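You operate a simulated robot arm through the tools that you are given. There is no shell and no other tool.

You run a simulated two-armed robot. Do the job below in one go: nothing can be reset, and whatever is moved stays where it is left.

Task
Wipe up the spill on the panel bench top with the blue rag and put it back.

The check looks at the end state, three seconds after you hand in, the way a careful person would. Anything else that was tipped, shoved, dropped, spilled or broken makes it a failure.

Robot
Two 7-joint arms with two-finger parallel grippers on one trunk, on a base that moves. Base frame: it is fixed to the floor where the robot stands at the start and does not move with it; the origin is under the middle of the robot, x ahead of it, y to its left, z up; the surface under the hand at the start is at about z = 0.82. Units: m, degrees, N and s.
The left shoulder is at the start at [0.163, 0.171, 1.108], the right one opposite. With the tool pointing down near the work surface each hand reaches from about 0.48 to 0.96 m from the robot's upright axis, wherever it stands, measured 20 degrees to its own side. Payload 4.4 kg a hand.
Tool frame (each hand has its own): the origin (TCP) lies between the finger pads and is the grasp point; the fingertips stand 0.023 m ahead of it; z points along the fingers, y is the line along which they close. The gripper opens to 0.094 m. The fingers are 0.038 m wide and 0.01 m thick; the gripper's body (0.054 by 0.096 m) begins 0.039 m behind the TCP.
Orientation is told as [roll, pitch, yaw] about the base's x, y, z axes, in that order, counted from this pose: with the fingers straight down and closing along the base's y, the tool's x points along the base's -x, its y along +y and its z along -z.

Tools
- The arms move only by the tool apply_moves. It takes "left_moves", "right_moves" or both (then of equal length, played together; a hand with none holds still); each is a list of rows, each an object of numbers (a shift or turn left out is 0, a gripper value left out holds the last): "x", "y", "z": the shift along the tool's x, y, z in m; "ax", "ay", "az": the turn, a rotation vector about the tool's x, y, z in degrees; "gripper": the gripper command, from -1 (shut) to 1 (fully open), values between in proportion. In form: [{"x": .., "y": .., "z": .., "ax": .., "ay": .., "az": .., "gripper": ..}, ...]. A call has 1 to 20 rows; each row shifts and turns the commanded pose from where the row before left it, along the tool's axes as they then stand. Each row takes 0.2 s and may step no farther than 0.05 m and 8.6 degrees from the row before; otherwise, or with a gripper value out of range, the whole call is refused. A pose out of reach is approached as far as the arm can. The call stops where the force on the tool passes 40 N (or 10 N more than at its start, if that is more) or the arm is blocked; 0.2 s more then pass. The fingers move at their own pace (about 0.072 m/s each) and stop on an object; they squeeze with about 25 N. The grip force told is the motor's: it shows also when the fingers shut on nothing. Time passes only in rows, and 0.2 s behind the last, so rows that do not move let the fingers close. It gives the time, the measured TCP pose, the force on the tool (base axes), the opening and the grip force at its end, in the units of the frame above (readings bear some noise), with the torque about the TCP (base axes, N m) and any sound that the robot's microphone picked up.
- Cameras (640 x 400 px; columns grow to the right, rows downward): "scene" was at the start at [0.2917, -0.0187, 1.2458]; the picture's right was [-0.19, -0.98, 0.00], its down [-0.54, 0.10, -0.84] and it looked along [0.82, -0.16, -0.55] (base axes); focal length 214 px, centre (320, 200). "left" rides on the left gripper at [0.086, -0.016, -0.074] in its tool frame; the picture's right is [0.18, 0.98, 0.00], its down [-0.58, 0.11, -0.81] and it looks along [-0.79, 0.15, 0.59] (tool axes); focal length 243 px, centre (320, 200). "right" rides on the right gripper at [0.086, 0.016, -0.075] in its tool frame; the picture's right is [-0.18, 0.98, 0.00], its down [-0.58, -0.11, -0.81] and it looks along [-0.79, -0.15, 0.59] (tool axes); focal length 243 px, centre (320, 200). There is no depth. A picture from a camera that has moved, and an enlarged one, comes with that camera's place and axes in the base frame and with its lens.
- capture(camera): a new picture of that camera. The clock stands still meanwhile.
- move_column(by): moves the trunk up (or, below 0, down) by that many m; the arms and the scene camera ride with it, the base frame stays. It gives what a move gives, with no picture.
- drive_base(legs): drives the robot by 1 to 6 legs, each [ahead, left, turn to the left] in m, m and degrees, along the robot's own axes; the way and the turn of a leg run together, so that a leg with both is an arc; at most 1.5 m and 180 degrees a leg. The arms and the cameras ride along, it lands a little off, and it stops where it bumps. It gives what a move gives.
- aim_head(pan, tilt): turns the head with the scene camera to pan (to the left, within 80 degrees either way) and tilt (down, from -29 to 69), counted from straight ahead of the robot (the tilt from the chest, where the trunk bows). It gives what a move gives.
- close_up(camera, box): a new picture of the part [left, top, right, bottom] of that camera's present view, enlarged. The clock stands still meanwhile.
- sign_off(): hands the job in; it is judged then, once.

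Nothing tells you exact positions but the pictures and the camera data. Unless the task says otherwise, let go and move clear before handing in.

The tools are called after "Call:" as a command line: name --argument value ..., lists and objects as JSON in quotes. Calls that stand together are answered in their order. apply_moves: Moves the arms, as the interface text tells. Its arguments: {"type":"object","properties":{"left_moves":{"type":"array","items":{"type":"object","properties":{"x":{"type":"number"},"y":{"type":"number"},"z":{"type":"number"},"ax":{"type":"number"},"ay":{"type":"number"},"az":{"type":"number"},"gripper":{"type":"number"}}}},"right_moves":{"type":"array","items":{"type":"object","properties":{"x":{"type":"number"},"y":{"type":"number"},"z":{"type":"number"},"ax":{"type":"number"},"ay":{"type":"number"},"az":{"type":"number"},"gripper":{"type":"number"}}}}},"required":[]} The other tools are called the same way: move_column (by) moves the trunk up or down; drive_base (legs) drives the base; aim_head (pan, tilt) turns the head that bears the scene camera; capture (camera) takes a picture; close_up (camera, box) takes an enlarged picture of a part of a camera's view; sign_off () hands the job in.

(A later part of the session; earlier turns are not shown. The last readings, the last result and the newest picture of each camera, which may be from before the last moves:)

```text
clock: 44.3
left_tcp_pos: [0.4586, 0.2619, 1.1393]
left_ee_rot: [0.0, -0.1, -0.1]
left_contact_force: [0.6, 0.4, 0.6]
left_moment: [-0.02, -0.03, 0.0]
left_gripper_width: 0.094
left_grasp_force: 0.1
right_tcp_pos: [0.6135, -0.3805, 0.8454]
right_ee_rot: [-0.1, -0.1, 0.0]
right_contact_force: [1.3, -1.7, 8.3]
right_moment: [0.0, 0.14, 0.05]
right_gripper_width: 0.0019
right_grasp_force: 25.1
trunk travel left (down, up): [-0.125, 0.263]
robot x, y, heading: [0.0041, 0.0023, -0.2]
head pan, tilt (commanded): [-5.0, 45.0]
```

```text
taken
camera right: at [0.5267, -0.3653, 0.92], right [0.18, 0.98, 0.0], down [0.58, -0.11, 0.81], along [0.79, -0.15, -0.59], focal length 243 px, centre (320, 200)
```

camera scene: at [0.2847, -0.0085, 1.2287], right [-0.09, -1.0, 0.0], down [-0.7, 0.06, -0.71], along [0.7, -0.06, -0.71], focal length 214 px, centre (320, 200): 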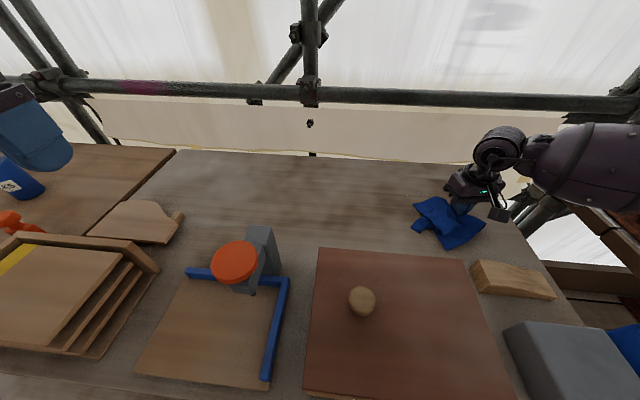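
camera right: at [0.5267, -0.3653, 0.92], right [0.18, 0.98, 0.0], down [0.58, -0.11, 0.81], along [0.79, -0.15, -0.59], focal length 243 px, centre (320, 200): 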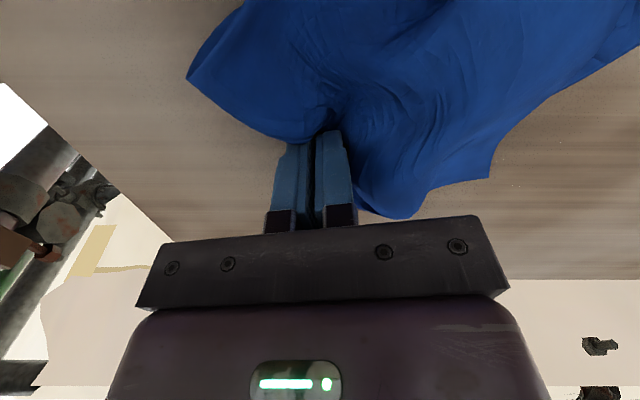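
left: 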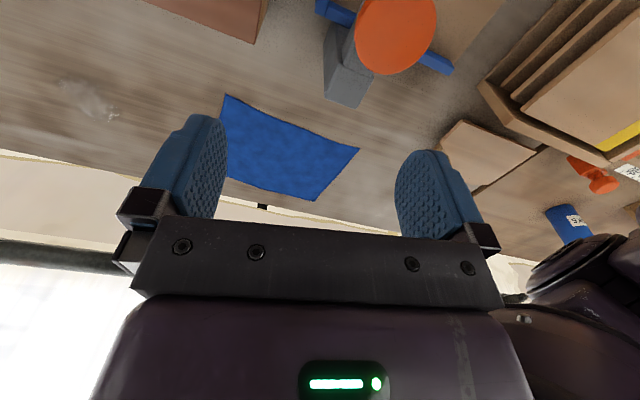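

Nearly clean now. I'll finish with a round of cross strokes toward and away from the robot over the same area.

Call:
apply_moves --right_moves '[{"z": 0.001, "y": 0.015}, {"x": -0.035}, {"x": -0.035}, {"x": -0.035}, {"y": 0.018}, {"x": 0.035}, {"x": 0.035}, {"x": 0.035}, {"y": 0.018}, {"x": -0.035}, {"x": -0.035}, {"x": -0.035}, {"y": 0.018}, {"x": 0.035}, {"x": 0.035}, {"x": 0.035}, {"y": 0.018}, {}]'

Call:
apply_moves --right_moves '[{"x": -0.035}, {"x": -0.035}, {"x": -0.035}, {"y": 0.018}, {"x": 0.035}, {"x": 0.035}, {"x": 0.035}, {"y": 0.018}, {"x": -0.035}, {"x": -0.035}, {"x": -0.035}, {"y": 0.018}, {"x": 0.035}, {"x": 0.035}, {"z": -0.01}, {"z": -0.02, "y": 0.03}, {"z": -0.02, "y": 0.03}, {"z": -0.02, "y": 0.03}, {}]'

Call:
capture --camera "scene"

Call:
close_up --camera "scene" --box '[385, 180, 449, 220]'

Call:
capture --camera "right"

```text
clock: 48.1
left_tcp_pos: [0.458, 0.2594, 1.1396]
left_ee_rot: [-0.1, 0.1, 0.0]
left_contact_force: [-0.6, 0.6, 0.0]
left_moment: [-0.06, 0.0, 0.01]
left_gripper_width: 0.0941
left_grasp_force: 0.1
right_tcp_pos: [0.6145, -0.2935, 0.8453]
right_ee_rot: [0.0, -0.1, 0.0]
right_contact_force: [-0.7, -1.6, 7.6]
right_moment: [-0.05, 0.15, 0.03]
right_gripper_width: 0.0021
right_grasp_force: 25.4
trunk travel left (down, up): [-0.125, 0.263]
robot x, y, heading: [0.0006, 0.0009, 0.2]
head pan, tilt (commanded): [-5.0, 45.0]
```

```text
clock: 52.1
left_tcp_pos: [0.4585, 0.2604, 1.14]
left_ee_rot: [0.0, -0.1, 0.0]
left_contact_force: [0.1, -0.8, -0.7]
left_moment: [-0.02, 0.02, 0.03]
left_gripper_width: 0.0943
left_grasp_force: 0.0
right_tcp_pos: [0.6523, -0.1506, 0.9151]
right_ee_rot: [0.0, 0.0, 0.0]
right_contact_force: [-0.1, -0.2, 0.7]
right_moment: [0.0, -0.01, 0.02]
right_gripper_width: 0.0018
right_grasp_force: 24.9
trunk travel left (down, up): [-0.125, 0.263]
robot x, y, heading: [0.0014, 0.0009, 0.2]
head pan, tilt (commanded): [-5.0, 45.0]
```

```text
taken
camera scene: at [0.2855, -0.0091, 1.2283], right [-0.09, -1.0, 0.0], down [-0.7, 0.06, -0.71], along [0.7, -0.06, -0.71], focal length 214 px, centre (320, 200)
```

scene: 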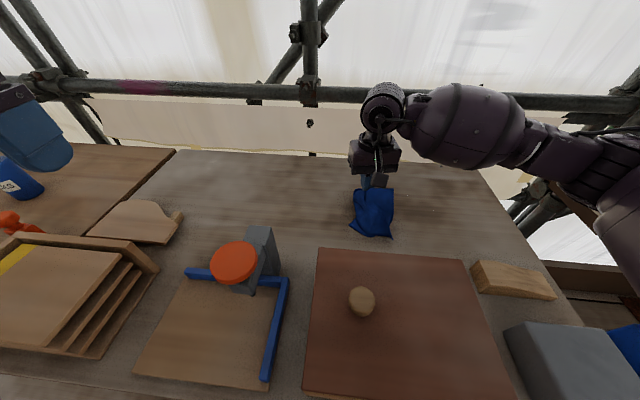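

```text
10.00 times, centred on (417, 200) of scene
camera zoom: at [0.2855, -0.0091, 1.2283], right [-0.09, -1.0, 0.0], down [-0.7, 0.06, -0.71], along [0.7, -0.06, -0.71], focal length 2145 px, centre (-650, 200)
```

zoom: 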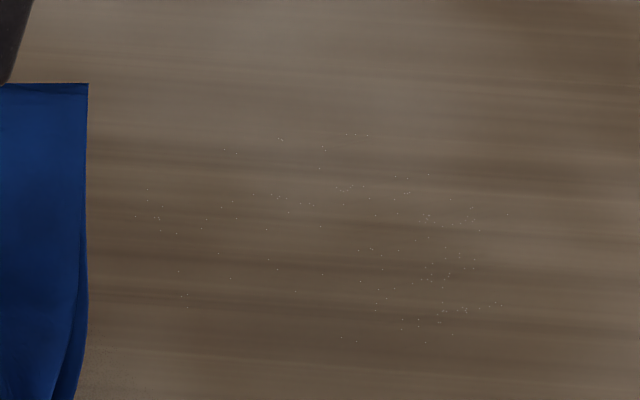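

```text
taken
camera right: at [0.5644, -0.1348, 0.9892], right [0.18, 0.98, 0.0], down [0.58, -0.11, 0.81], along [0.79, -0.15, -0.59], focal length 243 px, centre (320, 200)
```

right: 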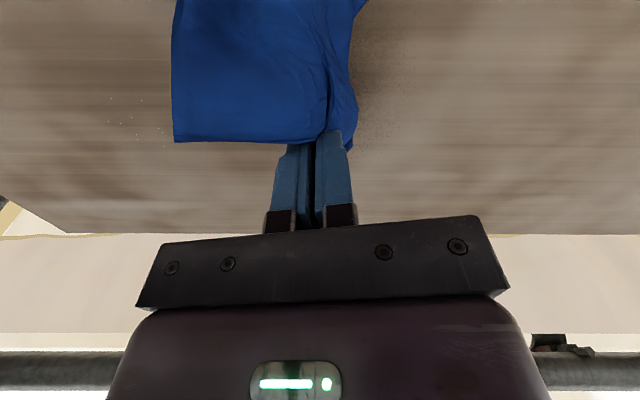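

Just a scatter of tiny specks remains. I'll do one more full round of strokes.

Call:
apply_moves --right_moves '[{"y": -0.03, "z": 0.02, "x": -0.02}, {"y": -0.025, "z": 0.02, "x": -0.02}, {"y": -0.015, "z": 0.02, "x": -0.01}, {"z": 0.008}, {"z": 0.003}, {"y": -0.032}, {"y": -0.032}, {"y": -0.032}, {"y": -0.032}, {"y": -0.032}, {"x": 0.018}, {"y": 0.032}, {"y": 0.032}, {"y": 0.032}, {"y": 0.032}, {"y": 0.032}, {"x": 0.018}, {}]'

Call:
apply_moves --right_moves '[{"y": -0.032}, {"y": -0.032}, {"y": -0.032}, {"y": -0.032}, {"y": -0.032}, {"x": 0.018}, {"y": 0.032}, {"y": 0.032}, {"y": 0.032}, {"y": 0.032}, {"y": 0.032}, {"x": 0.018}, {"y": -0.032}, {"y": -0.032}, {"y": -0.032}, {"y": -0.032}, {"y": -0.032}, {"x": 0.018}, {}]'

Call:
apply_moves --right_moves '[{"y": 0.032}, {"y": 0.032}, {"y": 0.032}, {"y": 0.032}, {"y": 0.032}, {"x": 0.01}, {"y": -0.032}, {"y": -0.032}, {"y": -0.032}, {"y": -0.032}, {"y": -0.032}, {"x": -0.025}, {"y": 0.032}, {"y": 0.032}, {"y": 0.032}, {"y": 0.032}, {"y": 0.032}, {}]'

Call:
capture --camera "scene"

Call:
close_up --camera "scene" --box '[385, 180, 449, 220]'

```text
clock: 55.9
left_tcp_pos: [0.4578, 0.2602, 1.1402]
left_ee_rot: [0.0, -0.1, -0.1]
left_contact_force: [0.4, -0.2, -0.5]
left_moment: [0.02, 0.01, -0.03]
left_gripper_width: 0.0939
left_grasp_force: 0.0
right_tcp_pos: [0.6642, -0.2193, 0.8434]
right_ee_rot: [-0.1, 0.0, 0.0]
right_contact_force: [3.0, 3.1, 19.3]
right_moment: [0.09, 0.31, -0.08]
right_gripper_width: 0.0019
right_grasp_force: 24.9
trunk travel left (down, up): [-0.125, 0.263]
robot x, y, heading: [0.0004, 0.0013, -0.0]
head pan, tilt (commanded): [-5.0, 45.0]
```

```text
clock: 59.9
left_tcp_pos: [0.4585, 0.2604, 1.1391]
left_ee_rot: [-0.1, -0.1, 0.0]
left_contact_force: [-0.6, 0.5, -0.2]
left_moment: [-0.01, 0.05, -0.02]
left_gripper_width: 0.0941
left_grasp_force: 0.0
right_tcp_pos: [0.6084, -0.382, 0.8445]
right_ee_rot: [-0.2, 0.0, -0.1]
right_contact_force: [2.9, -4.1, 16.5]
right_moment: [-0.04, 0.27, 0.03]
right_gripper_width: 0.0018
right_grasp_force: 25.2
trunk travel left (down, up): [-0.125, 0.263]
robot x, y, heading: [-0.0016, 0.0011, -0.0]
head pan, tilt (commanded): [-5.0, 45.0]
```

```text
clock: 63.7
left_tcp_pos: [0.4579, 0.2609, 1.1392]
left_ee_rot: [0.0, 0.0, 0.0]
left_contact_force: [0.1, 0.3, 0.4]
left_moment: [0.01, -0.01, 0.02]
left_gripper_width: 0.0939
left_grasp_force: 0.0
right_tcp_pos: [0.6258, -0.219, 0.8451]
right_ee_rot: [0.0, 0.1, 0.0]
right_contact_force: [0.4, -0.9, 11.8]
right_moment: [0.01, 0.22, 0.08]
right_gripper_width: 0.0014
right_grasp_force: 24.8
trunk travel left (down, up): [-0.125, 0.263]
robot x, y, heading: [-0.0024, 0.0032, -0.3]
head pan, tilt (commanded): [-5.0, 45.0]
```

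```text
taken
camera scene: at [0.2847, -0.0084, 1.2286], right [-0.09, -1.0, 0.0], down [-0.7, 0.06, -0.71], along [0.7, -0.06, -0.71], focal length 214 px, centre (320, 200)
```

scene: 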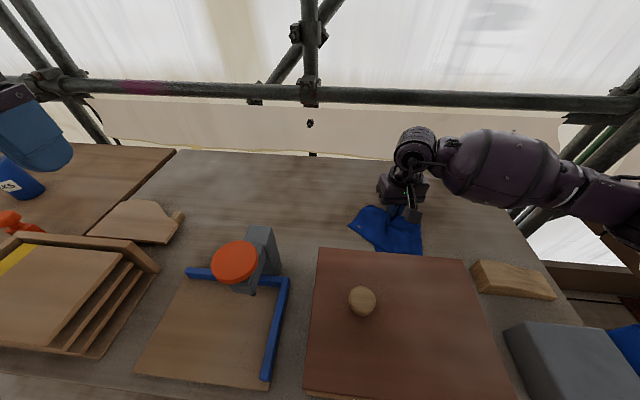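

```text
10.00 times, centred on (417, 200) of scene
camera zoom: at [0.2847, -0.0084, 1.2286], right [-0.09, -1.0, 0.0], down [-0.7, 0.06, -0.71], along [0.7, -0.06, -0.71], focal length 2145 px, centre (-650, 200)
```

zoom: 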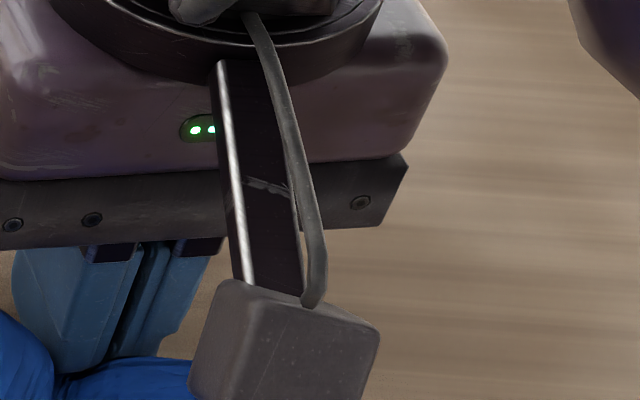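

The rag and hand now cover the spot. I'll lift away to the left, high enough to inspect the bench and see how the rag hangs.

Call:
apply_moves --right_moves '[{"z": -0.01}, {"z": -0.03}, {"z": -0.03, "y": 0.02, "x": -0.015}, {"z": -0.03, "y": 0.03, "x": -0.015}, {"z": -0.03, "y": 0.03, "x": -0.015}, {"y": 0.03, "z": -0.02, "x": -0.015}, {"y": 0.03, "x": -0.015}, {"y": 0.03, "x": -0.015}, {}]'

Call:
capture --camera "scene"

Call:
close_up --camera "scene" --box '[385, 180, 449, 220]'

Call:
capture --camera "right"

```text
clock: 65.7
left_tcp_pos: [0.4583, 0.2601, 1.1388]
left_ee_rot: [0.0, 0.0, 0.0]
left_contact_force: [-0.7, -0.1, 0.4]
left_moment: [-0.02, -0.02, 0.0]
left_gripper_width: 0.0943
left_grasp_force: 0.1
right_tcp_pos: [0.7156, -0.0512, 0.993]
right_ee_rot: [0.0, 0.0, 0.0]
right_contact_force: [0.2, -0.1, -0.4]
right_moment: [0.06, -0.05, 0.01]
right_gripper_width: 0.0017
right_grasp_force: 24.5
trunk travel left (down, up): [-0.125, 0.263]
robot x, y, heading: [0.0016, 0.0008, 0.0]
head pan, tilt (commanded): [-5.0, 45.0]
```

```text
taken
camera scene: at [0.2853, -0.0092, 1.2285], right [-0.09, -1.0, 0.0], down [-0.7, 0.06, -0.71], along [0.7, -0.06, -0.71], focal length 214 px, centre (320, 200)
```

scene: 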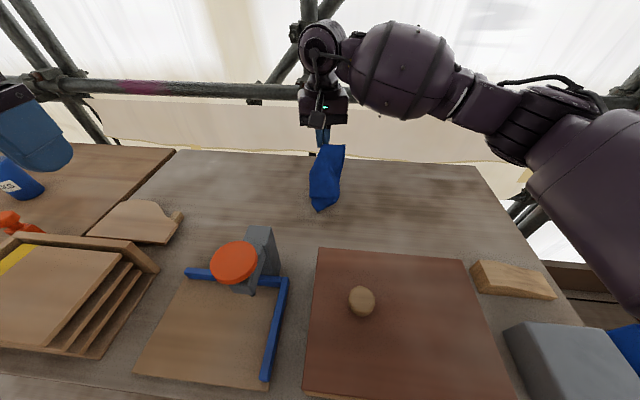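

```text
10.00 times, centred on (417, 200) of scene
camera zoom: at [0.2853, -0.0092, 1.2285], right [-0.09, -1.0, 0.0], down [-0.7, 0.06, -0.71], along [0.7, -0.06, -0.71], focal length 2145 px, centre (-650, 200)
```

zoom: 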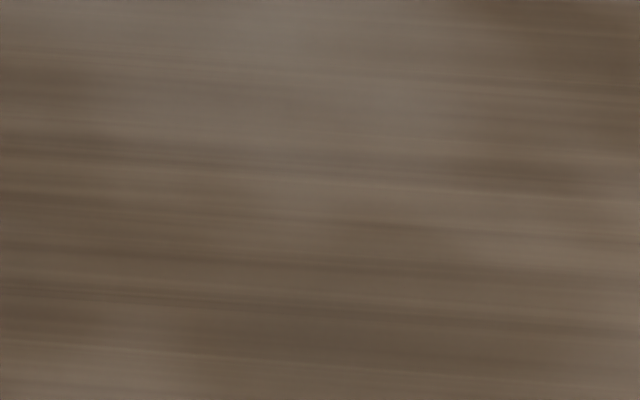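

```text
taken
camera right: at [0.6289, -0.0354, 1.0673], right [0.18, 0.98, 0.0], down [0.58, -0.11, 0.81], along [0.79, -0.15, -0.59], focal length 243 px, centre (320, 200)
```

right: 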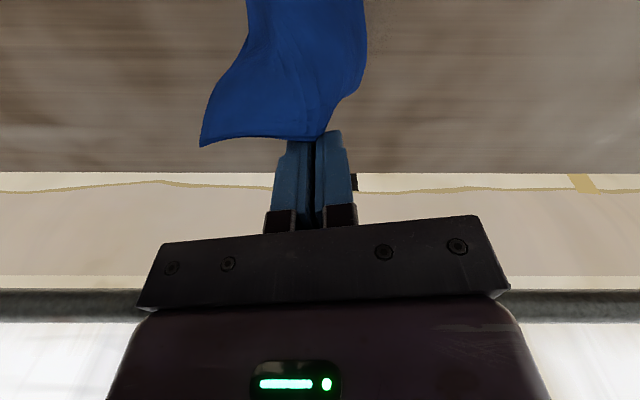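

The spill area looks clean now. I'll check a wider region for streaks and look at how the rag hangs before laying it back.

Call:
close_up --camera "scene" --box '[345, 155, 505, 255]'

Call:
close_up --camera "scene" --box '[270, 110, 390, 220]'

Call:
capture --camera "left"

```text
4.00 times, centred on (425, 205) of scene
camera zoom: at [0.2853, -0.0092, 1.2285], right [-0.09, -1.0, 0.0], down [-0.7, 0.06, -0.71], along [0.7, -0.06, -0.71], focal length 858 px, centre (-100, 180)
```

zoom: 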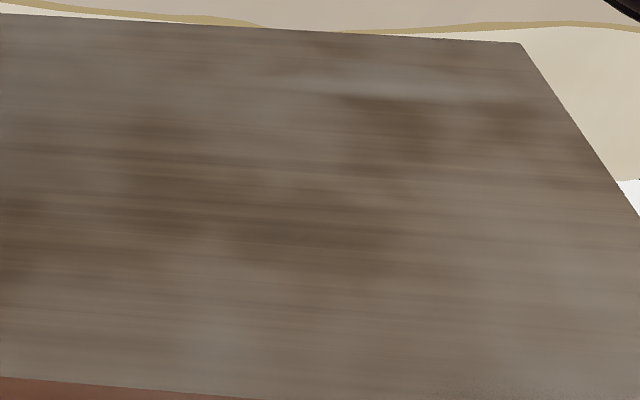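

```text
3.64 times, centred on (330, 165) of scene
camera zoom: at [0.2853, -0.0092, 1.2285], right [-0.09, -1.0, 0.0], down [-0.7, 0.06, -0.71], along [0.7, -0.06, -0.71], focal length 780 px, centre (284, 327)
```

zoom: 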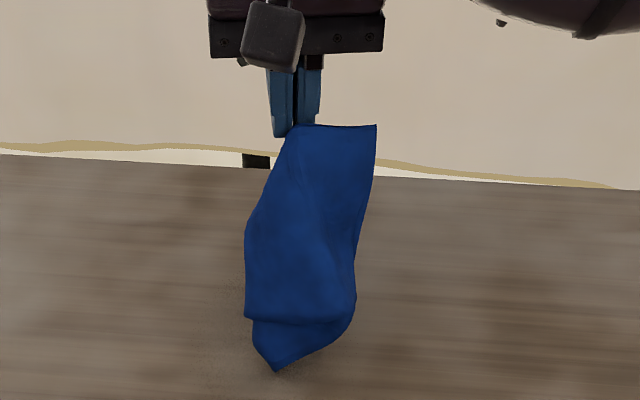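

```text
taken
camera left: at [0.3725, 0.2441, 1.2129], right [-0.18, 0.98, 0.0], down [0.58, 0.11, 0.81], along [0.79, 0.15, -0.59], focal length 243 px, centre (320, 200)
```

left: 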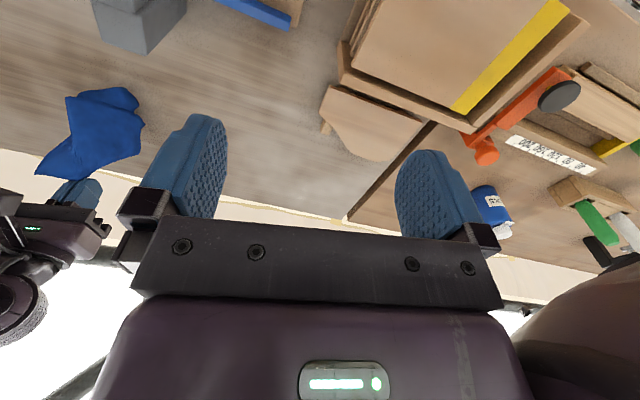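

The bench is clean across the whole area. The rag hangs folded from its middle, so I'll raise it a little to see its free shape before laying it out.

Call:
apply_moves --right_moves '[{"z": -0.03, "y": 0.02}, {"z": -0.03, "y": 0.02}, {"z": -0.03, "y": 0.015}, {}, {}, {}]'

Call:
close_up --camera "scene" --box '[240, 80, 400, 220]'

Call:
close_up --camera "left" --box '[0, 40, 240, 240]'

Call:
capture --camera "right"

```text
clock: 67.1
left_tcp_pos: [0.459, 0.2608, 1.1384]
left_ee_rot: [0.0, 0.0, 0.0]
left_contact_force: [-0.2, -0.4, -0.4]
left_moment: [0.0, -0.03, 0.03]
left_gripper_width: 0.094
left_grasp_force: 0.0
right_tcp_pos: [0.7154, 0.0045, 1.0848]
right_ee_rot: [-0.1, 0.1, 0.0]
right_contact_force: [0.3, -0.4, -1.1]
right_moment: [0.01, -0.03, 0.0]
right_gripper_width: 0.002
right_grasp_force: 24.7
trunk travel left (down, up): [-0.125, 0.263]
robot x, y, heading: [0.003, 0.0016, 0.0]
head pan, tilt (commanded): [-5.0, 45.0]
```

```text
2.86 times, centred on (320, 150) of scene
camera zoom: at [0.2855, -0.0088, 1.2284], right [-0.09, -1.0, 0.0], down [-0.7, 0.06, -0.71], along [0.7, -0.06, -0.71], focal length 613 px, centre (320, 343)
```

zoom: 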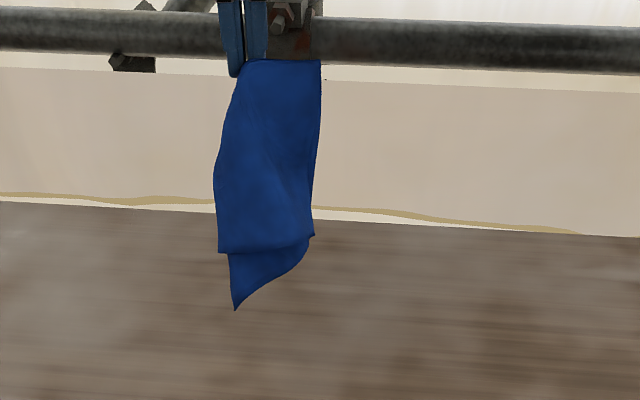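

```text
2.00 times, centred on (120, 140) of left
camera zoom: at [0.3727, 0.2445, 1.2127], right [-0.18, 0.98, 0.0], down [0.58, 0.11, 0.81], along [0.79, 0.15, -0.59], focal length 485 px, centre (720, 320)
```

zoom: 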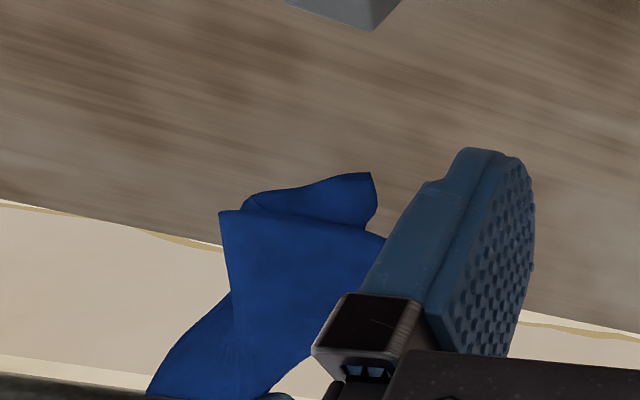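

```text
taken
camera right: at [0.6279, 0.0198, 1.1597], right [0.18, 0.98, 0.0], down [0.58, -0.11, 0.81], along [0.79, -0.15, -0.59], focal length 243 px, centre (320, 200)
```

right: 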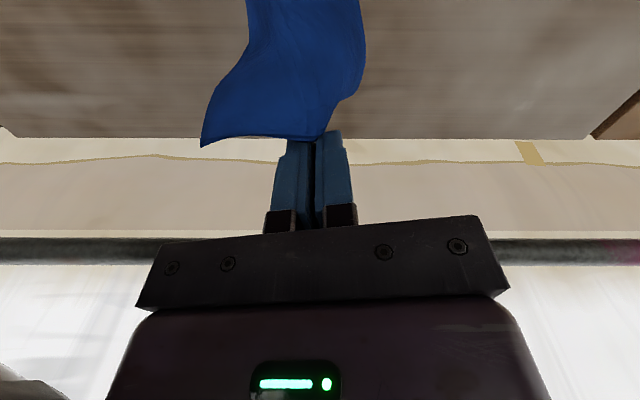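

The rag hangs as a folded strip about 0.2 m long. I'll touch its lower end down on the left part of its old place, then move right while lowering so it lies out along its original footprint.

Call:
apply_moves --right_moves '[{"x": -0.008, "y": 0.03}, {"x": -0.008, "y": 0.03}, {"x": -0.006, "y": 0.025}, {"z": 0.02}, {"z": 0.01}, {}, {"y": -0.02, "z": 0.021}, {"y": -0.02, "z": 0.021}, {"y": -0.02, "z": 0.021}, {"y": -0.02, "z": 0.021}, {"y": -0.02, "z": 0.021}, {"y": -0.02, "z": 0.021}, {"y": -0.02, "z": 0.021}, {"y": -0.02, "z": 0.021}, {"y": -0.02, "z": 0.021}, {"y": -0.01, "z": 0.012}, {}]'

Call:
capture --camera "scene"

Call:
close_up --camera "scene" --box '[220, 120, 380, 240]'

Call:
capture --camera "right"

```text
clock: 70.7
left_tcp_pos: [0.4579, 0.2606, 1.1404]
left_ee_rot: [-0.1, 0.0, -0.1]
left_contact_force: [0.1, -1.0, -1.2]
left_moment: [0.03, -0.03, 0.01]
left_gripper_width: 0.0941
left_grasp_force: 0.1
right_tcp_pos: [0.7361, -0.0993, 0.8517]
right_ee_rot: [0.0, -0.1, 0.0]
right_contact_force: [-0.1, 0.5, 0.5]
right_moment: [0.05, 0.03, 0.01]
right_gripper_width: 0.0019
right_grasp_force: 25.2
trunk travel left (down, up): [-0.125, 0.263]
robot x, y, heading: [-0.0004, 0.0001, 0.2]
head pan, tilt (commanded): [-5.0, 45.0]
```

```text
taken
camera scene: at [0.2853, -0.0088, 1.2285], right [-0.09, -1.0, 0.0], down [-0.7, 0.06, -0.71], along [0.7, -0.06, -0.71], focal length 214 px, centre (320, 200)
```

scene: 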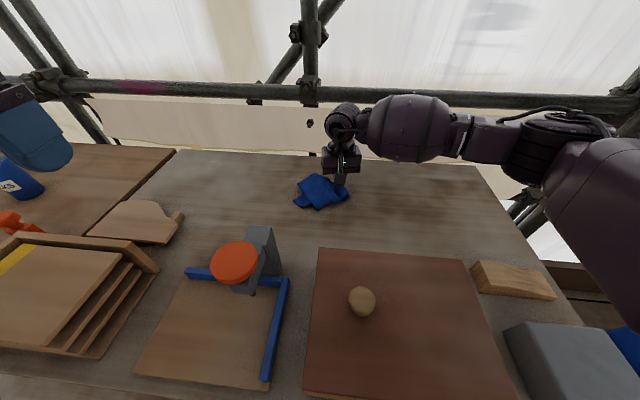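

```text
3.33 times, centred on (300, 180) of scene
camera zoom: at [0.2853, -0.0088, 1.2285], right [-0.09, -1.0, 0.0], down [-0.7, 0.06, -0.71], along [0.7, -0.06, -0.71], focal length 715 px, centre (387, 267)
```

zoom: 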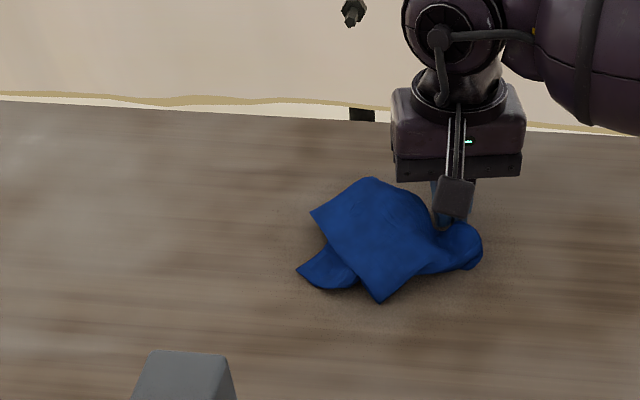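

```text
taken
camera right: at [0.6487, -0.0841, 0.9261], right [0.18, 0.98, 0.0], down [0.58, -0.11, 0.81], along [0.79, -0.15, -0.59], focal length 243 px, centre (320, 200)
```

right: 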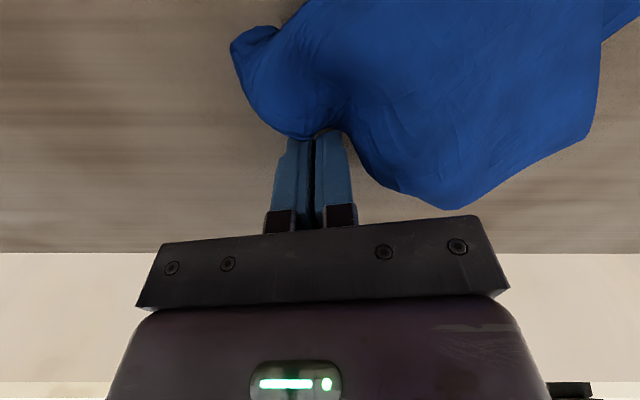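

The rag lies as a folded bundle centred near (0.715, -0.045), a bit right of its old spot. I'll let go and look at how it settles, then spread it and shift it into place.

Call:
apply_moves --right_moves '[{"gripper": -0.6}, {"gripper": -0.3}, {}, {"z": -0.02}, {"z": -0.03}, {"z": -0.04}, {"z": -0.04}, {"x": 0.03, "y": -0.03}, {"x": 0.03, "y": -0.03}, {"y": -0.04}, {"y": -0.04}, {}]'

Call:
capture --camera "scene"

Call:
close_up --camera "scene" --box '[250, 130, 390, 230]'

Call:
capture --camera "right"

```text
clock: 73.3
left_tcp_pos: [0.4581, 0.2616, 1.1378]
left_ee_rot: [0.1, 0.1, 0.0]
left_contact_force: [0.2, 0.1, 0.1]
left_moment: [-0.03, 0.0, -0.03]
left_gripper_width: 0.0939
left_grasp_force: 0.0
right_tcp_pos: [0.6767, -0.2404, 0.9807]
right_ee_rot: [0.0, 0.0, 0.0]
right_contact_force: [0.5, 0.9, -0.4]
right_moment: [0.05, 0.01, -0.01]
right_gripper_width: 0.033
right_grasp_force: 0.0
trunk travel left (down, up): [-0.125, 0.263]
robot x, y, heading: [0.0033, -0.0026, 0.1]
head pan, tilt (commanded): [-5.0, 45.0]
```

```text
taken
camera scene: at [0.2857, -0.0084, 1.2283], right [-0.09, -1.0, 0.0], down [-0.7, 0.06, -0.71], along [0.7, -0.06, -0.71], focal length 214 px, centre (320, 200)
```

scene: 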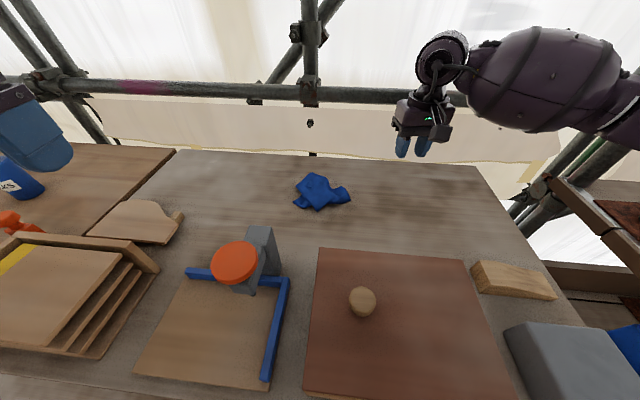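

```text
4.00 times, centred on (320, 180) of scene
camera zoom: at [0.2857, -0.0084, 1.2283], right [-0.09, -1.0, 0.0], down [-0.7, 0.06, -0.71], along [0.7, -0.06, -0.71], focal length 858 px, centre (320, 280)
```

zoom: 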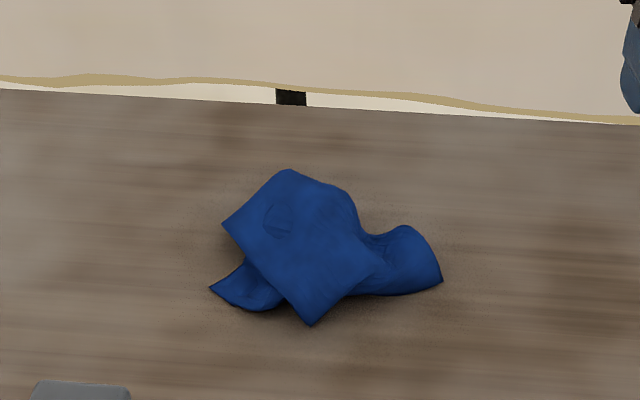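

```text
taken
camera right: at [0.5897, -0.2254, 1.0559], right [0.18, 0.98, 0.0], down [0.58, -0.11, 0.81], along [0.79, -0.15, -0.59], focal length 243 px, centre (320, 200)
```

right: 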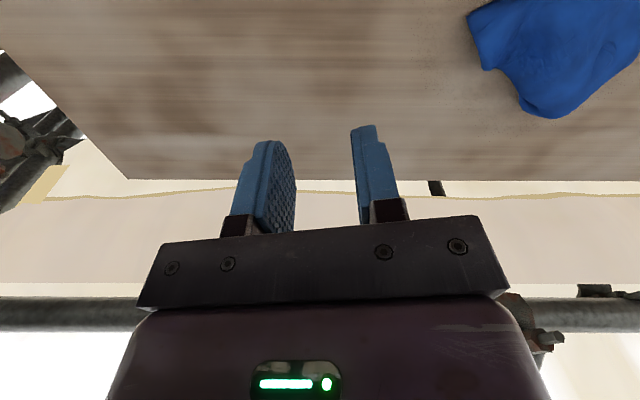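

The rag is a loose bundle with several corners showing. I'll look at it closer from the scene and right wrist cameras to work out how to open it.

Call:
apply_moves --right_moves '[{"x": 0.03, "y": 0.03, "z": -0.01}, {"x": 0.03, "y": 0.03, "z": -0.02}, {"x": 0.03, "y": 0.03, "z": -0.02}, {"y": 0.04, "z": -0.02}, {"y": 0.03}, {}]'

Call:
close_up --camera "scene" --box '[280, 160, 360, 220]'

Call:
capture --camera "right"

Call:
capture --camera "left"

```text
clock: 74.7
left_tcp_pos: [0.4593, 0.2601, 1.1394]
left_ee_rot: [0.1, 0.0, 0.0]
left_contact_force: [-0.2, 0.2, -1.1]
left_moment: [0.01, -0.02, -0.01]
left_gripper_width: 0.094
left_grasp_force: 0.1
right_tcp_pos: [0.5882, -0.0786, 1.0499]
right_ee_rot: [0.0, 0.0, -0.1]
right_contact_force: [-0.5, -0.3, 0.0]
right_moment: [0.0, -0.03, 0.01]
right_gripper_width: 0.0324
right_grasp_force: 0.1
trunk travel left (down, up): [-0.125, 0.263]
robot x, y, heading: [0.0003, -0.0057, -0.2]
head pan, tilt (commanded): [-5.0, 45.0]
```

```text
6.67 times, centred on (320, 190) of scene
camera zoom: at [0.2853, -0.0091, 1.2284], right [-0.09, -1.0, 0.0], down [-0.7, 0.06, -0.71], along [0.7, -0.06, -0.71], focal length 1430 px, centre (320, 267)
```

zoom: 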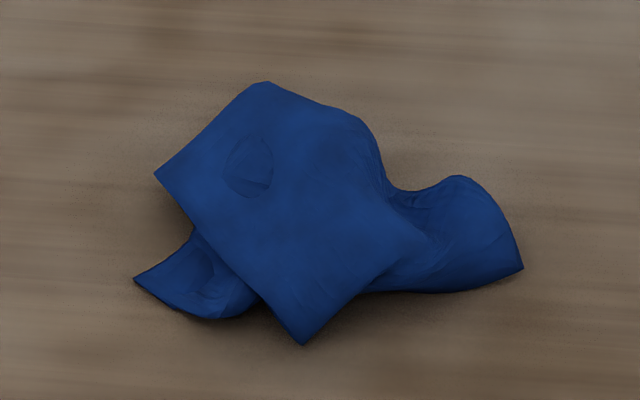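

```text
taken
camera right: at [0.5001, -0.0632, 1.1257], right [0.18, 0.98, 0.0], down [0.58, -0.11, 0.81], along [0.79, -0.15, -0.59], focal length 243 px, centre (320, 200)
```

right: 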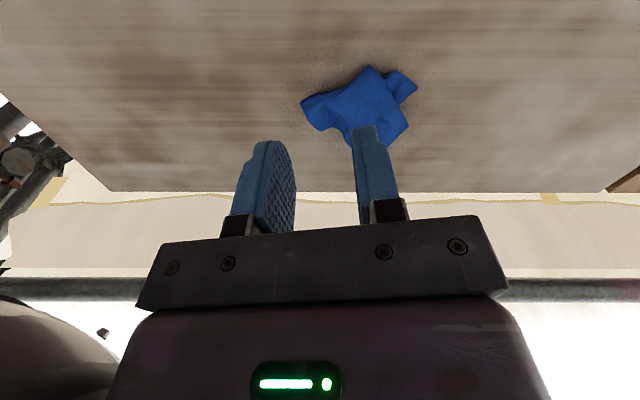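

```text
taken
camera left: at [0.3725, 0.2442, 1.2128], right [-0.18, 0.98, 0.0], down [0.58, 0.11, 0.81], along [0.79, 0.15, -0.59], focal length 243 px, centre (320, 200)
```

left: 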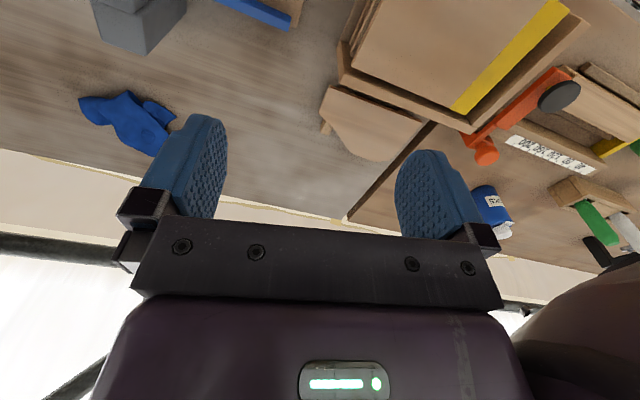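

The right lobe ends in a free corner near (0.68, -0.125). I'll pinch it with the right hand and lift, so that gravity unfolds the cloth.

Call:
apply_moves --right_moves '[{"x": -0.035, "y": -0.01, "z": 0.02}, {"x": -0.035, "y": -0.01, "z": 0.03}, {"x": -0.035, "y": -0.01, "z": 0.04}, {"z": 0.04}, {"z": 0.04}, {"z": 0.025}, {}]'

Call:
capture --camera "right"

Call:
close_up --camera "scene" --box '[270, 150, 380, 225]'

```text
refused: row 3 steps farther than a row can; nothing moved
```

```text
taken
camera right: at [0.5001, -0.0632, 1.1257], right [0.18, 0.98, 0.0], down [0.58, -0.11, 0.81], along [0.79, -0.15, -0.59], focal length 243 px, centre (320, 200)
```

right: 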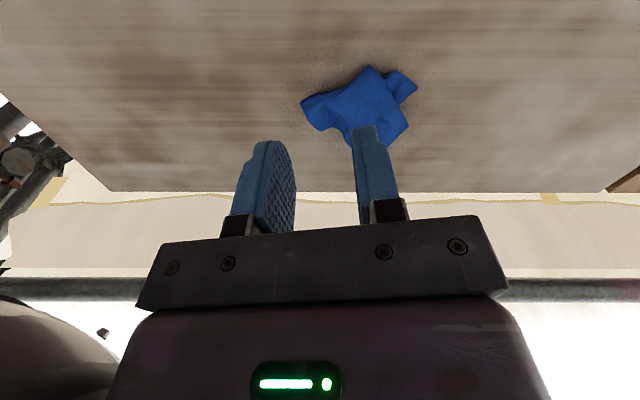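

```text
5.33 times, centred on (325, 188) of scene
camera zoom: at [0.2853, -0.0091, 1.2284], right [-0.09, -1.0, 0.0], down [-0.7, 0.06, -0.71], along [0.7, -0.06, -0.71], focal length 1144 px, centre (293, 267)
```

zoom: 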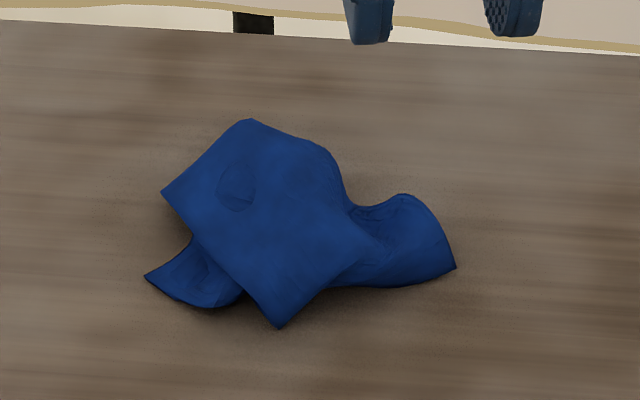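

The last call was refused because one step was too long, and nothing moved. I'll repeat it with smaller steps toward the right lobe's corner.

Call:
apply_moves --right_moves '[{"x": -0.035, "y": -0.01, "z": 0.02}, {"x": -0.035, "y": -0.01, "z": 0.025}, {"x": -0.035, "y": -0.01, "z": 0.025}, {"z": 0.04}, {"z": 0.04}, {"z": 0.035}, {}]'

Call:
capture --camera "right"

Call:
close_up --camera "scene" --box '[270, 150, 380, 225]'

```text
clock: 76.3
left_tcp_pos: [0.4576, 0.2609, 1.1384]
left_ee_rot: [0.0, 0.0, 0.1]
left_contact_force: [0.3, 0.7, -0.1]
left_moment: [0.0, 0.0, 0.0]
left_gripper_width: 0.094
left_grasp_force: 0.2
right_tcp_pos: [0.6894, -0.1093, 0.8682]
right_ee_rot: [0.0, -0.2, 0.0]
right_contact_force: [-0.7, 0.1, -0.3]
right_moment: [0.02, -0.02, -0.02]
right_gripper_width: 0.0329
right_grasp_force: 0.0
trunk travel left (down, up): [-0.125, 0.263]
robot x, y, heading: [0.0011, 0.0001, 0.0]
head pan, tilt (commanded): [-5.0, 45.0]
```

```text
taken
camera right: at [0.6025, -0.094, 0.9426], right [0.18, 0.98, 0.0], down [0.58, -0.11, 0.81], along [0.79, -0.15, -0.59], focal length 243 px, centre (320, 200)
```

right: 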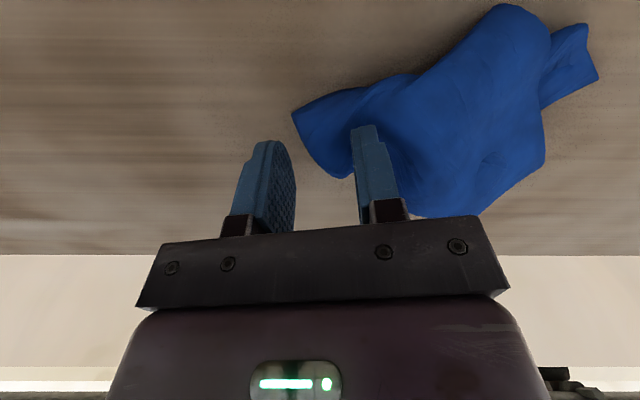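

```text
5.33 times, centred on (325, 188) of scene
camera zoom: at [0.285, -0.0088, 1.2286], right [-0.09, -1.0, 0.0], down [-0.7, 0.06, -0.71], along [0.7, -0.06, -0.71], focal length 1144 px, centre (293, 267)
```

zoom: 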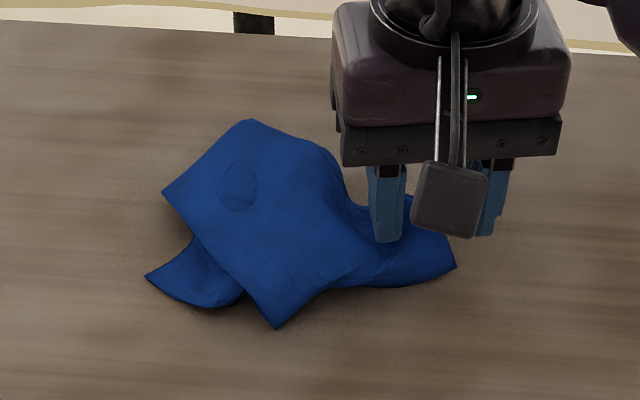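

The fingers straddle the lobe's corner. I'll lower and close on it.

Call:
apply_moves --right_moves '[{"z": 0.012}, {"z": 0.008}, {"z": 0.002}, {"gripper": -0.7}, {"gripper": -1.0}, {}, {}, {"z": -0.02}, {"z": -0.02}, {}]'

Call:
capture --camera "right"

Call:
close_up --camera "scene" --box '[270, 150, 380, 225]'

```text
clock: 78.5
left_tcp_pos: [0.4598, 0.2608, 1.1383]
left_ee_rot: [-0.1, -0.1, 0.0]
left_contact_force: [0.6, -1.0, 0.0]
left_moment: [0.0, 0.01, -0.03]
left_gripper_width: 0.0941
left_grasp_force: 0.1
right_tcp_pos: [0.6914, -0.1113, 0.8838]
right_ee_rot: [0.0, 0.1, 0.0]
right_contact_force: [-0.6, 0.2, 0.3]
right_moment: [0.0, 0.02, 0.01]
right_gripper_width: 0.0
right_grasp_force: 25.1
trunk travel left (down, up): [-0.125, 0.263]
robot x, y, heading: [0.0024, 0.0005, -0.2]
head pan, tilt (commanded): [-5.0, 45.0]
```

```text
taken
camera right: at [0.6041, -0.0953, 0.9582], right [0.18, 0.98, 0.0], down [0.58, -0.11, 0.81], along [0.79, -0.15, -0.59], focal length 243 px, centre (320, 200)
```

right: 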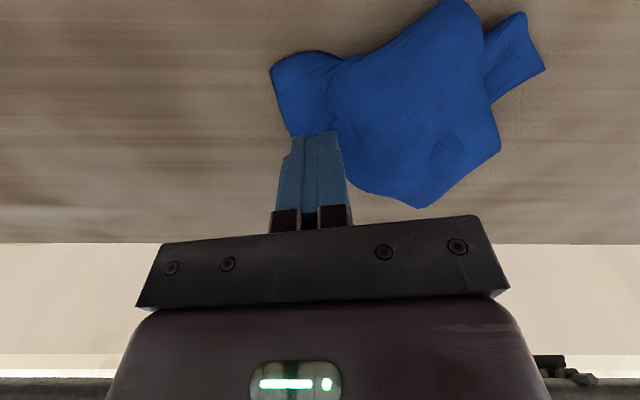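

```text
5.33 times, centred on (325, 188) of scene
camera zoom: at [0.2858, -0.0088, 1.2281], right [-0.09, -1.0, 0.0], down [-0.7, 0.06, -0.71], along [0.7, -0.06, -0.71], focal length 1144 px, centre (293, 267)
```

zoom: 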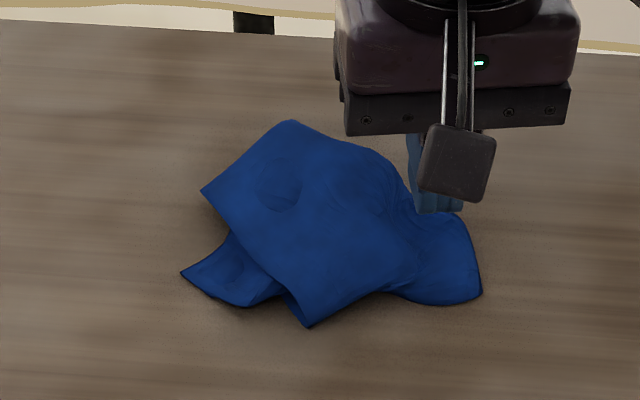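

The fingers closed on nothing and only nudged the cloth. I'll reopen, centre over the lobe, press more firmly before closing, and try again.

Call:
apply_moves --right_moves '[{"gripper": -0.3, "x": 0.006, "y": -0.007}, {}, {"z": 0.02}, {"z": 0.012}, {"z": 0.005}, {"z": 0.003}, {}]'

Call:
capture --camera "right"

Call:
close_up --camera "scene" --box '[270, 150, 380, 225]'

```text
clock: 80.1
left_tcp_pos: [0.4564, 0.2596, 1.1405]
left_ee_rot: [0.0, -0.1, 0.0]
left_contact_force: [-0.3, 0.6, -0.8]
left_moment: [-0.02, -0.03, -0.02]
left_gripper_width: 0.0941
left_grasp_force: 0.1
right_tcp_pos: [0.685, -0.1168, 0.8475]
right_ee_rot: [0.1, -0.2, -0.1]
right_contact_force: [-2.3, -1.9, 15.4]
right_moment: [0.34, -0.22, 0.04]
right_gripper_width: 0.032
right_grasp_force: 0.1
trunk travel left (down, up): [-0.125, 0.263]
robot x, y, heading: [0.0003, -0.0013, 0.0]
head pan, tilt (commanded): [-5.0, 45.0]
```

```text
taken
camera right: at [0.5972, -0.1016, 0.9217], right [0.18, 0.98, 0.0], down [0.58, -0.11, 0.81], along [0.8, -0.15, -0.59], focal length 243 px, centre (320, 200)
```

right: 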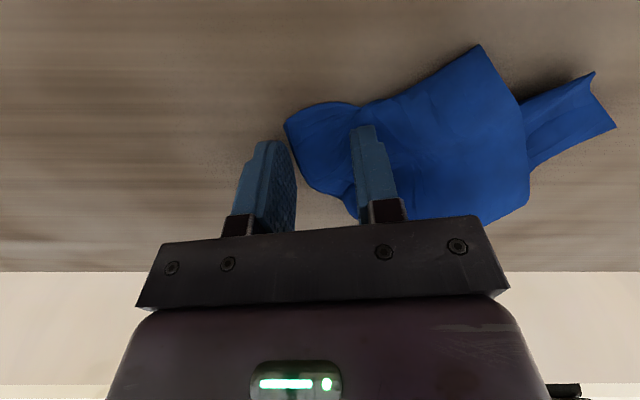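

```text
5.33 times, centred on (325, 188) of scene
camera zoom: at [0.2837, -0.0088, 1.2292], right [-0.09, -1.0, 0.0], down [-0.7, 0.06, -0.71], along [0.71, -0.06, -0.71], focal length 1144 px, centre (293, 267)
```

zoom: 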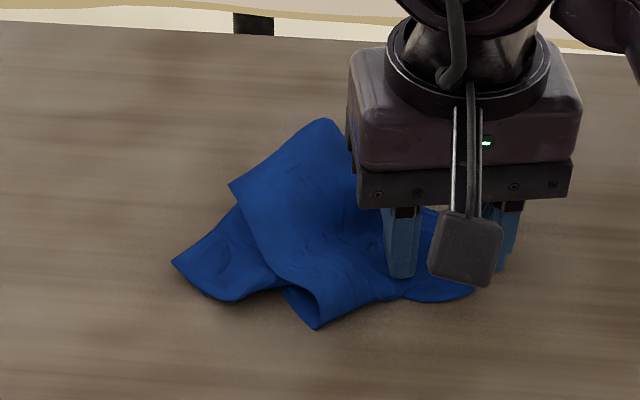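

Call:
apply_moves --right_moves '[{"gripper": -0.6}, {"gripper": -1.0}, {}, {}, {}, {}]'

Call:
capture --camera "right"

Call:
close_up --camera "scene" --box '[270, 150, 380, 225]'

```text
clock: 81.5
left_tcp_pos: [0.4564, 0.2613, 1.1404]
left_ee_rot: [0.1, -0.1, 0.1]
left_contact_force: [-0.3, 0.5, 0.2]
left_moment: [0.0, 0.0, 0.0]
left_gripper_width: 0.094
left_grasp_force: 0.1
right_tcp_pos: [0.6844, -0.1154, 0.8459]
right_ee_rot: [-0.1, -0.3, 0.0]
right_contact_force: [2.5, 6.8, 26.0]
right_moment: [0.34, -0.51, 0.07]
right_gripper_width: 0.0
right_grasp_force: 25.1
trunk travel left (down, up): [-0.125, 0.263]
robot x, y, heading: [0.0007, 0.0017, 0.1]
head pan, tilt (commanded): [-5.0, 45.0]
```

```text
taken
camera right: at [0.5969, -0.1008, 0.9215], right [0.18, 0.98, 0.0], down [0.58, -0.11, 0.81], along [0.79, -0.15, -0.59], focal length 243 px, centre (320, 200)
```

right: 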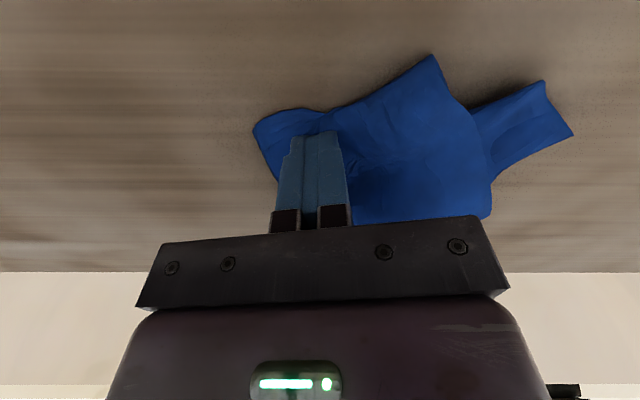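

```text
5.33 times, centred on (325, 188) of scene
camera zoom: at [0.2834, -0.0079, 1.2291], right [-0.09, -1.0, 0.0], down [-0.7, 0.06, -0.71], along [0.71, -0.06, -0.71], focal length 1144 px, centre (293, 267)
```

zoom: 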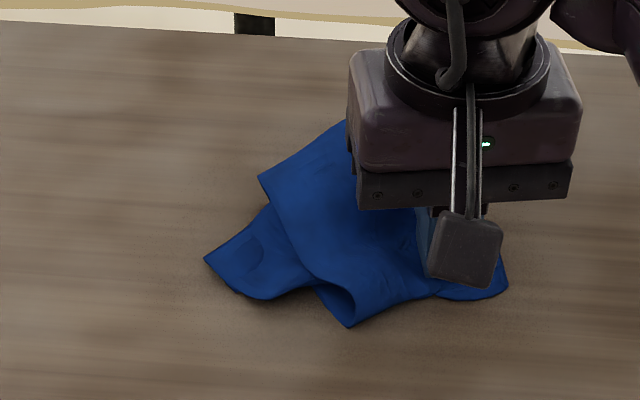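

The corner slid under the fingers without being caught, but pressing does drag the cloth well, so I'll use press-and-drag to spread and shift it. First I need the height and position of the clamp block, to keep the wrist camera clear of it.

Call:
apply_moves --right_moves '[{"z": -0.02}, {"z": -0.03}, {"z": -0.04}, {"z": -0.04, "x": 0.01}, {"y": -0.04, "x": 0.02}, {"y": -0.04, "x": 0.02}, {"y": -0.04}, {}]'

Call:
close_up --camera "scene" --box '[180, 150, 380, 300]'

Call:
close_up --camera "left" --box '[40, 0, 340, 190]'

Call:
capture --camera "scene"

```text
clock: 83.3
left_tcp_pos: [0.459, 0.2602, 1.1392]
left_ee_rot: [0.0, -0.2, 0.0]
left_contact_force: [0.2, 0.0, 0.0]
left_moment: [-0.02, -0.01, -0.03]
left_gripper_width: 0.0942
left_grasp_force: 0.1
right_tcp_pos: [0.6378, -0.2366, 0.9758]
right_ee_rot: [0.0, 0.0, 0.0]
right_contact_force: [-0.6, 0.3, 0.2]
right_moment: [0.03, -0.02, -0.02]
right_gripper_width: 0.0001
right_grasp_force: 25.1
trunk travel left (down, up): [-0.125, 0.263]
robot x, y, heading: [-0.0004, -0.0021, -0.1]
head pan, tilt (commanded): [-5.0, 45.0]
```

```text
2.67 times, centred on (280, 225) of scene
camera zoom: at [0.2856, -0.0084, 1.2283], right [-0.09, -1.0, 0.0], down [-0.7, 0.06, -0.71], along [0.7, -0.06, -0.71], focal length 572 px, centre (427, 133)
```

zoom: 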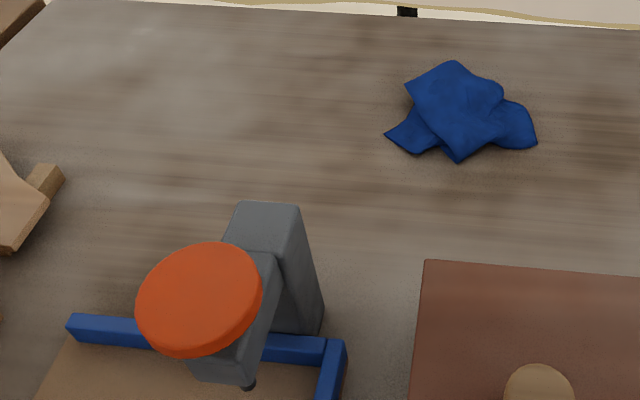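

```text
2.11 times, centred on (190, 95) of left
camera zoom: at [0.3727, 0.245, 1.2126], right [-0.18, 0.98, 0.0], down [0.58, 0.11, 0.81], along [0.79, 0.15, -0.59], focal length 511 px, centre (594, 421)
```

zoom: 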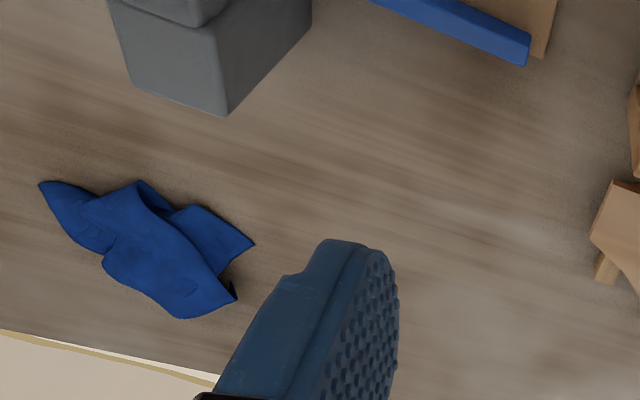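

```text
taken
camera scene: at [0.2856, -0.0084, 1.2283], right [-0.09, -1.0, 0.0], down [-0.7, 0.06, -0.71], along [0.7, -0.06, -0.71], focal length 214 px, centre (320, 200)
```

scene: 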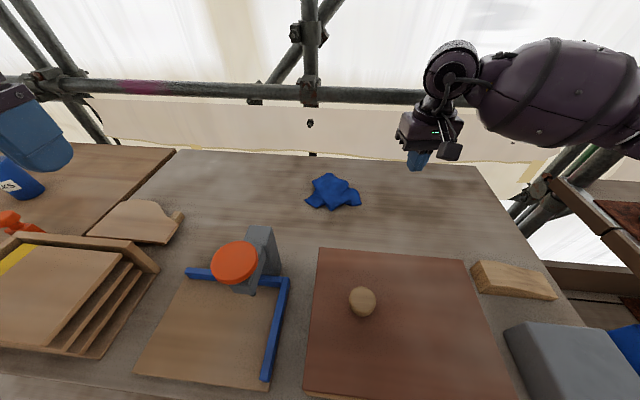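

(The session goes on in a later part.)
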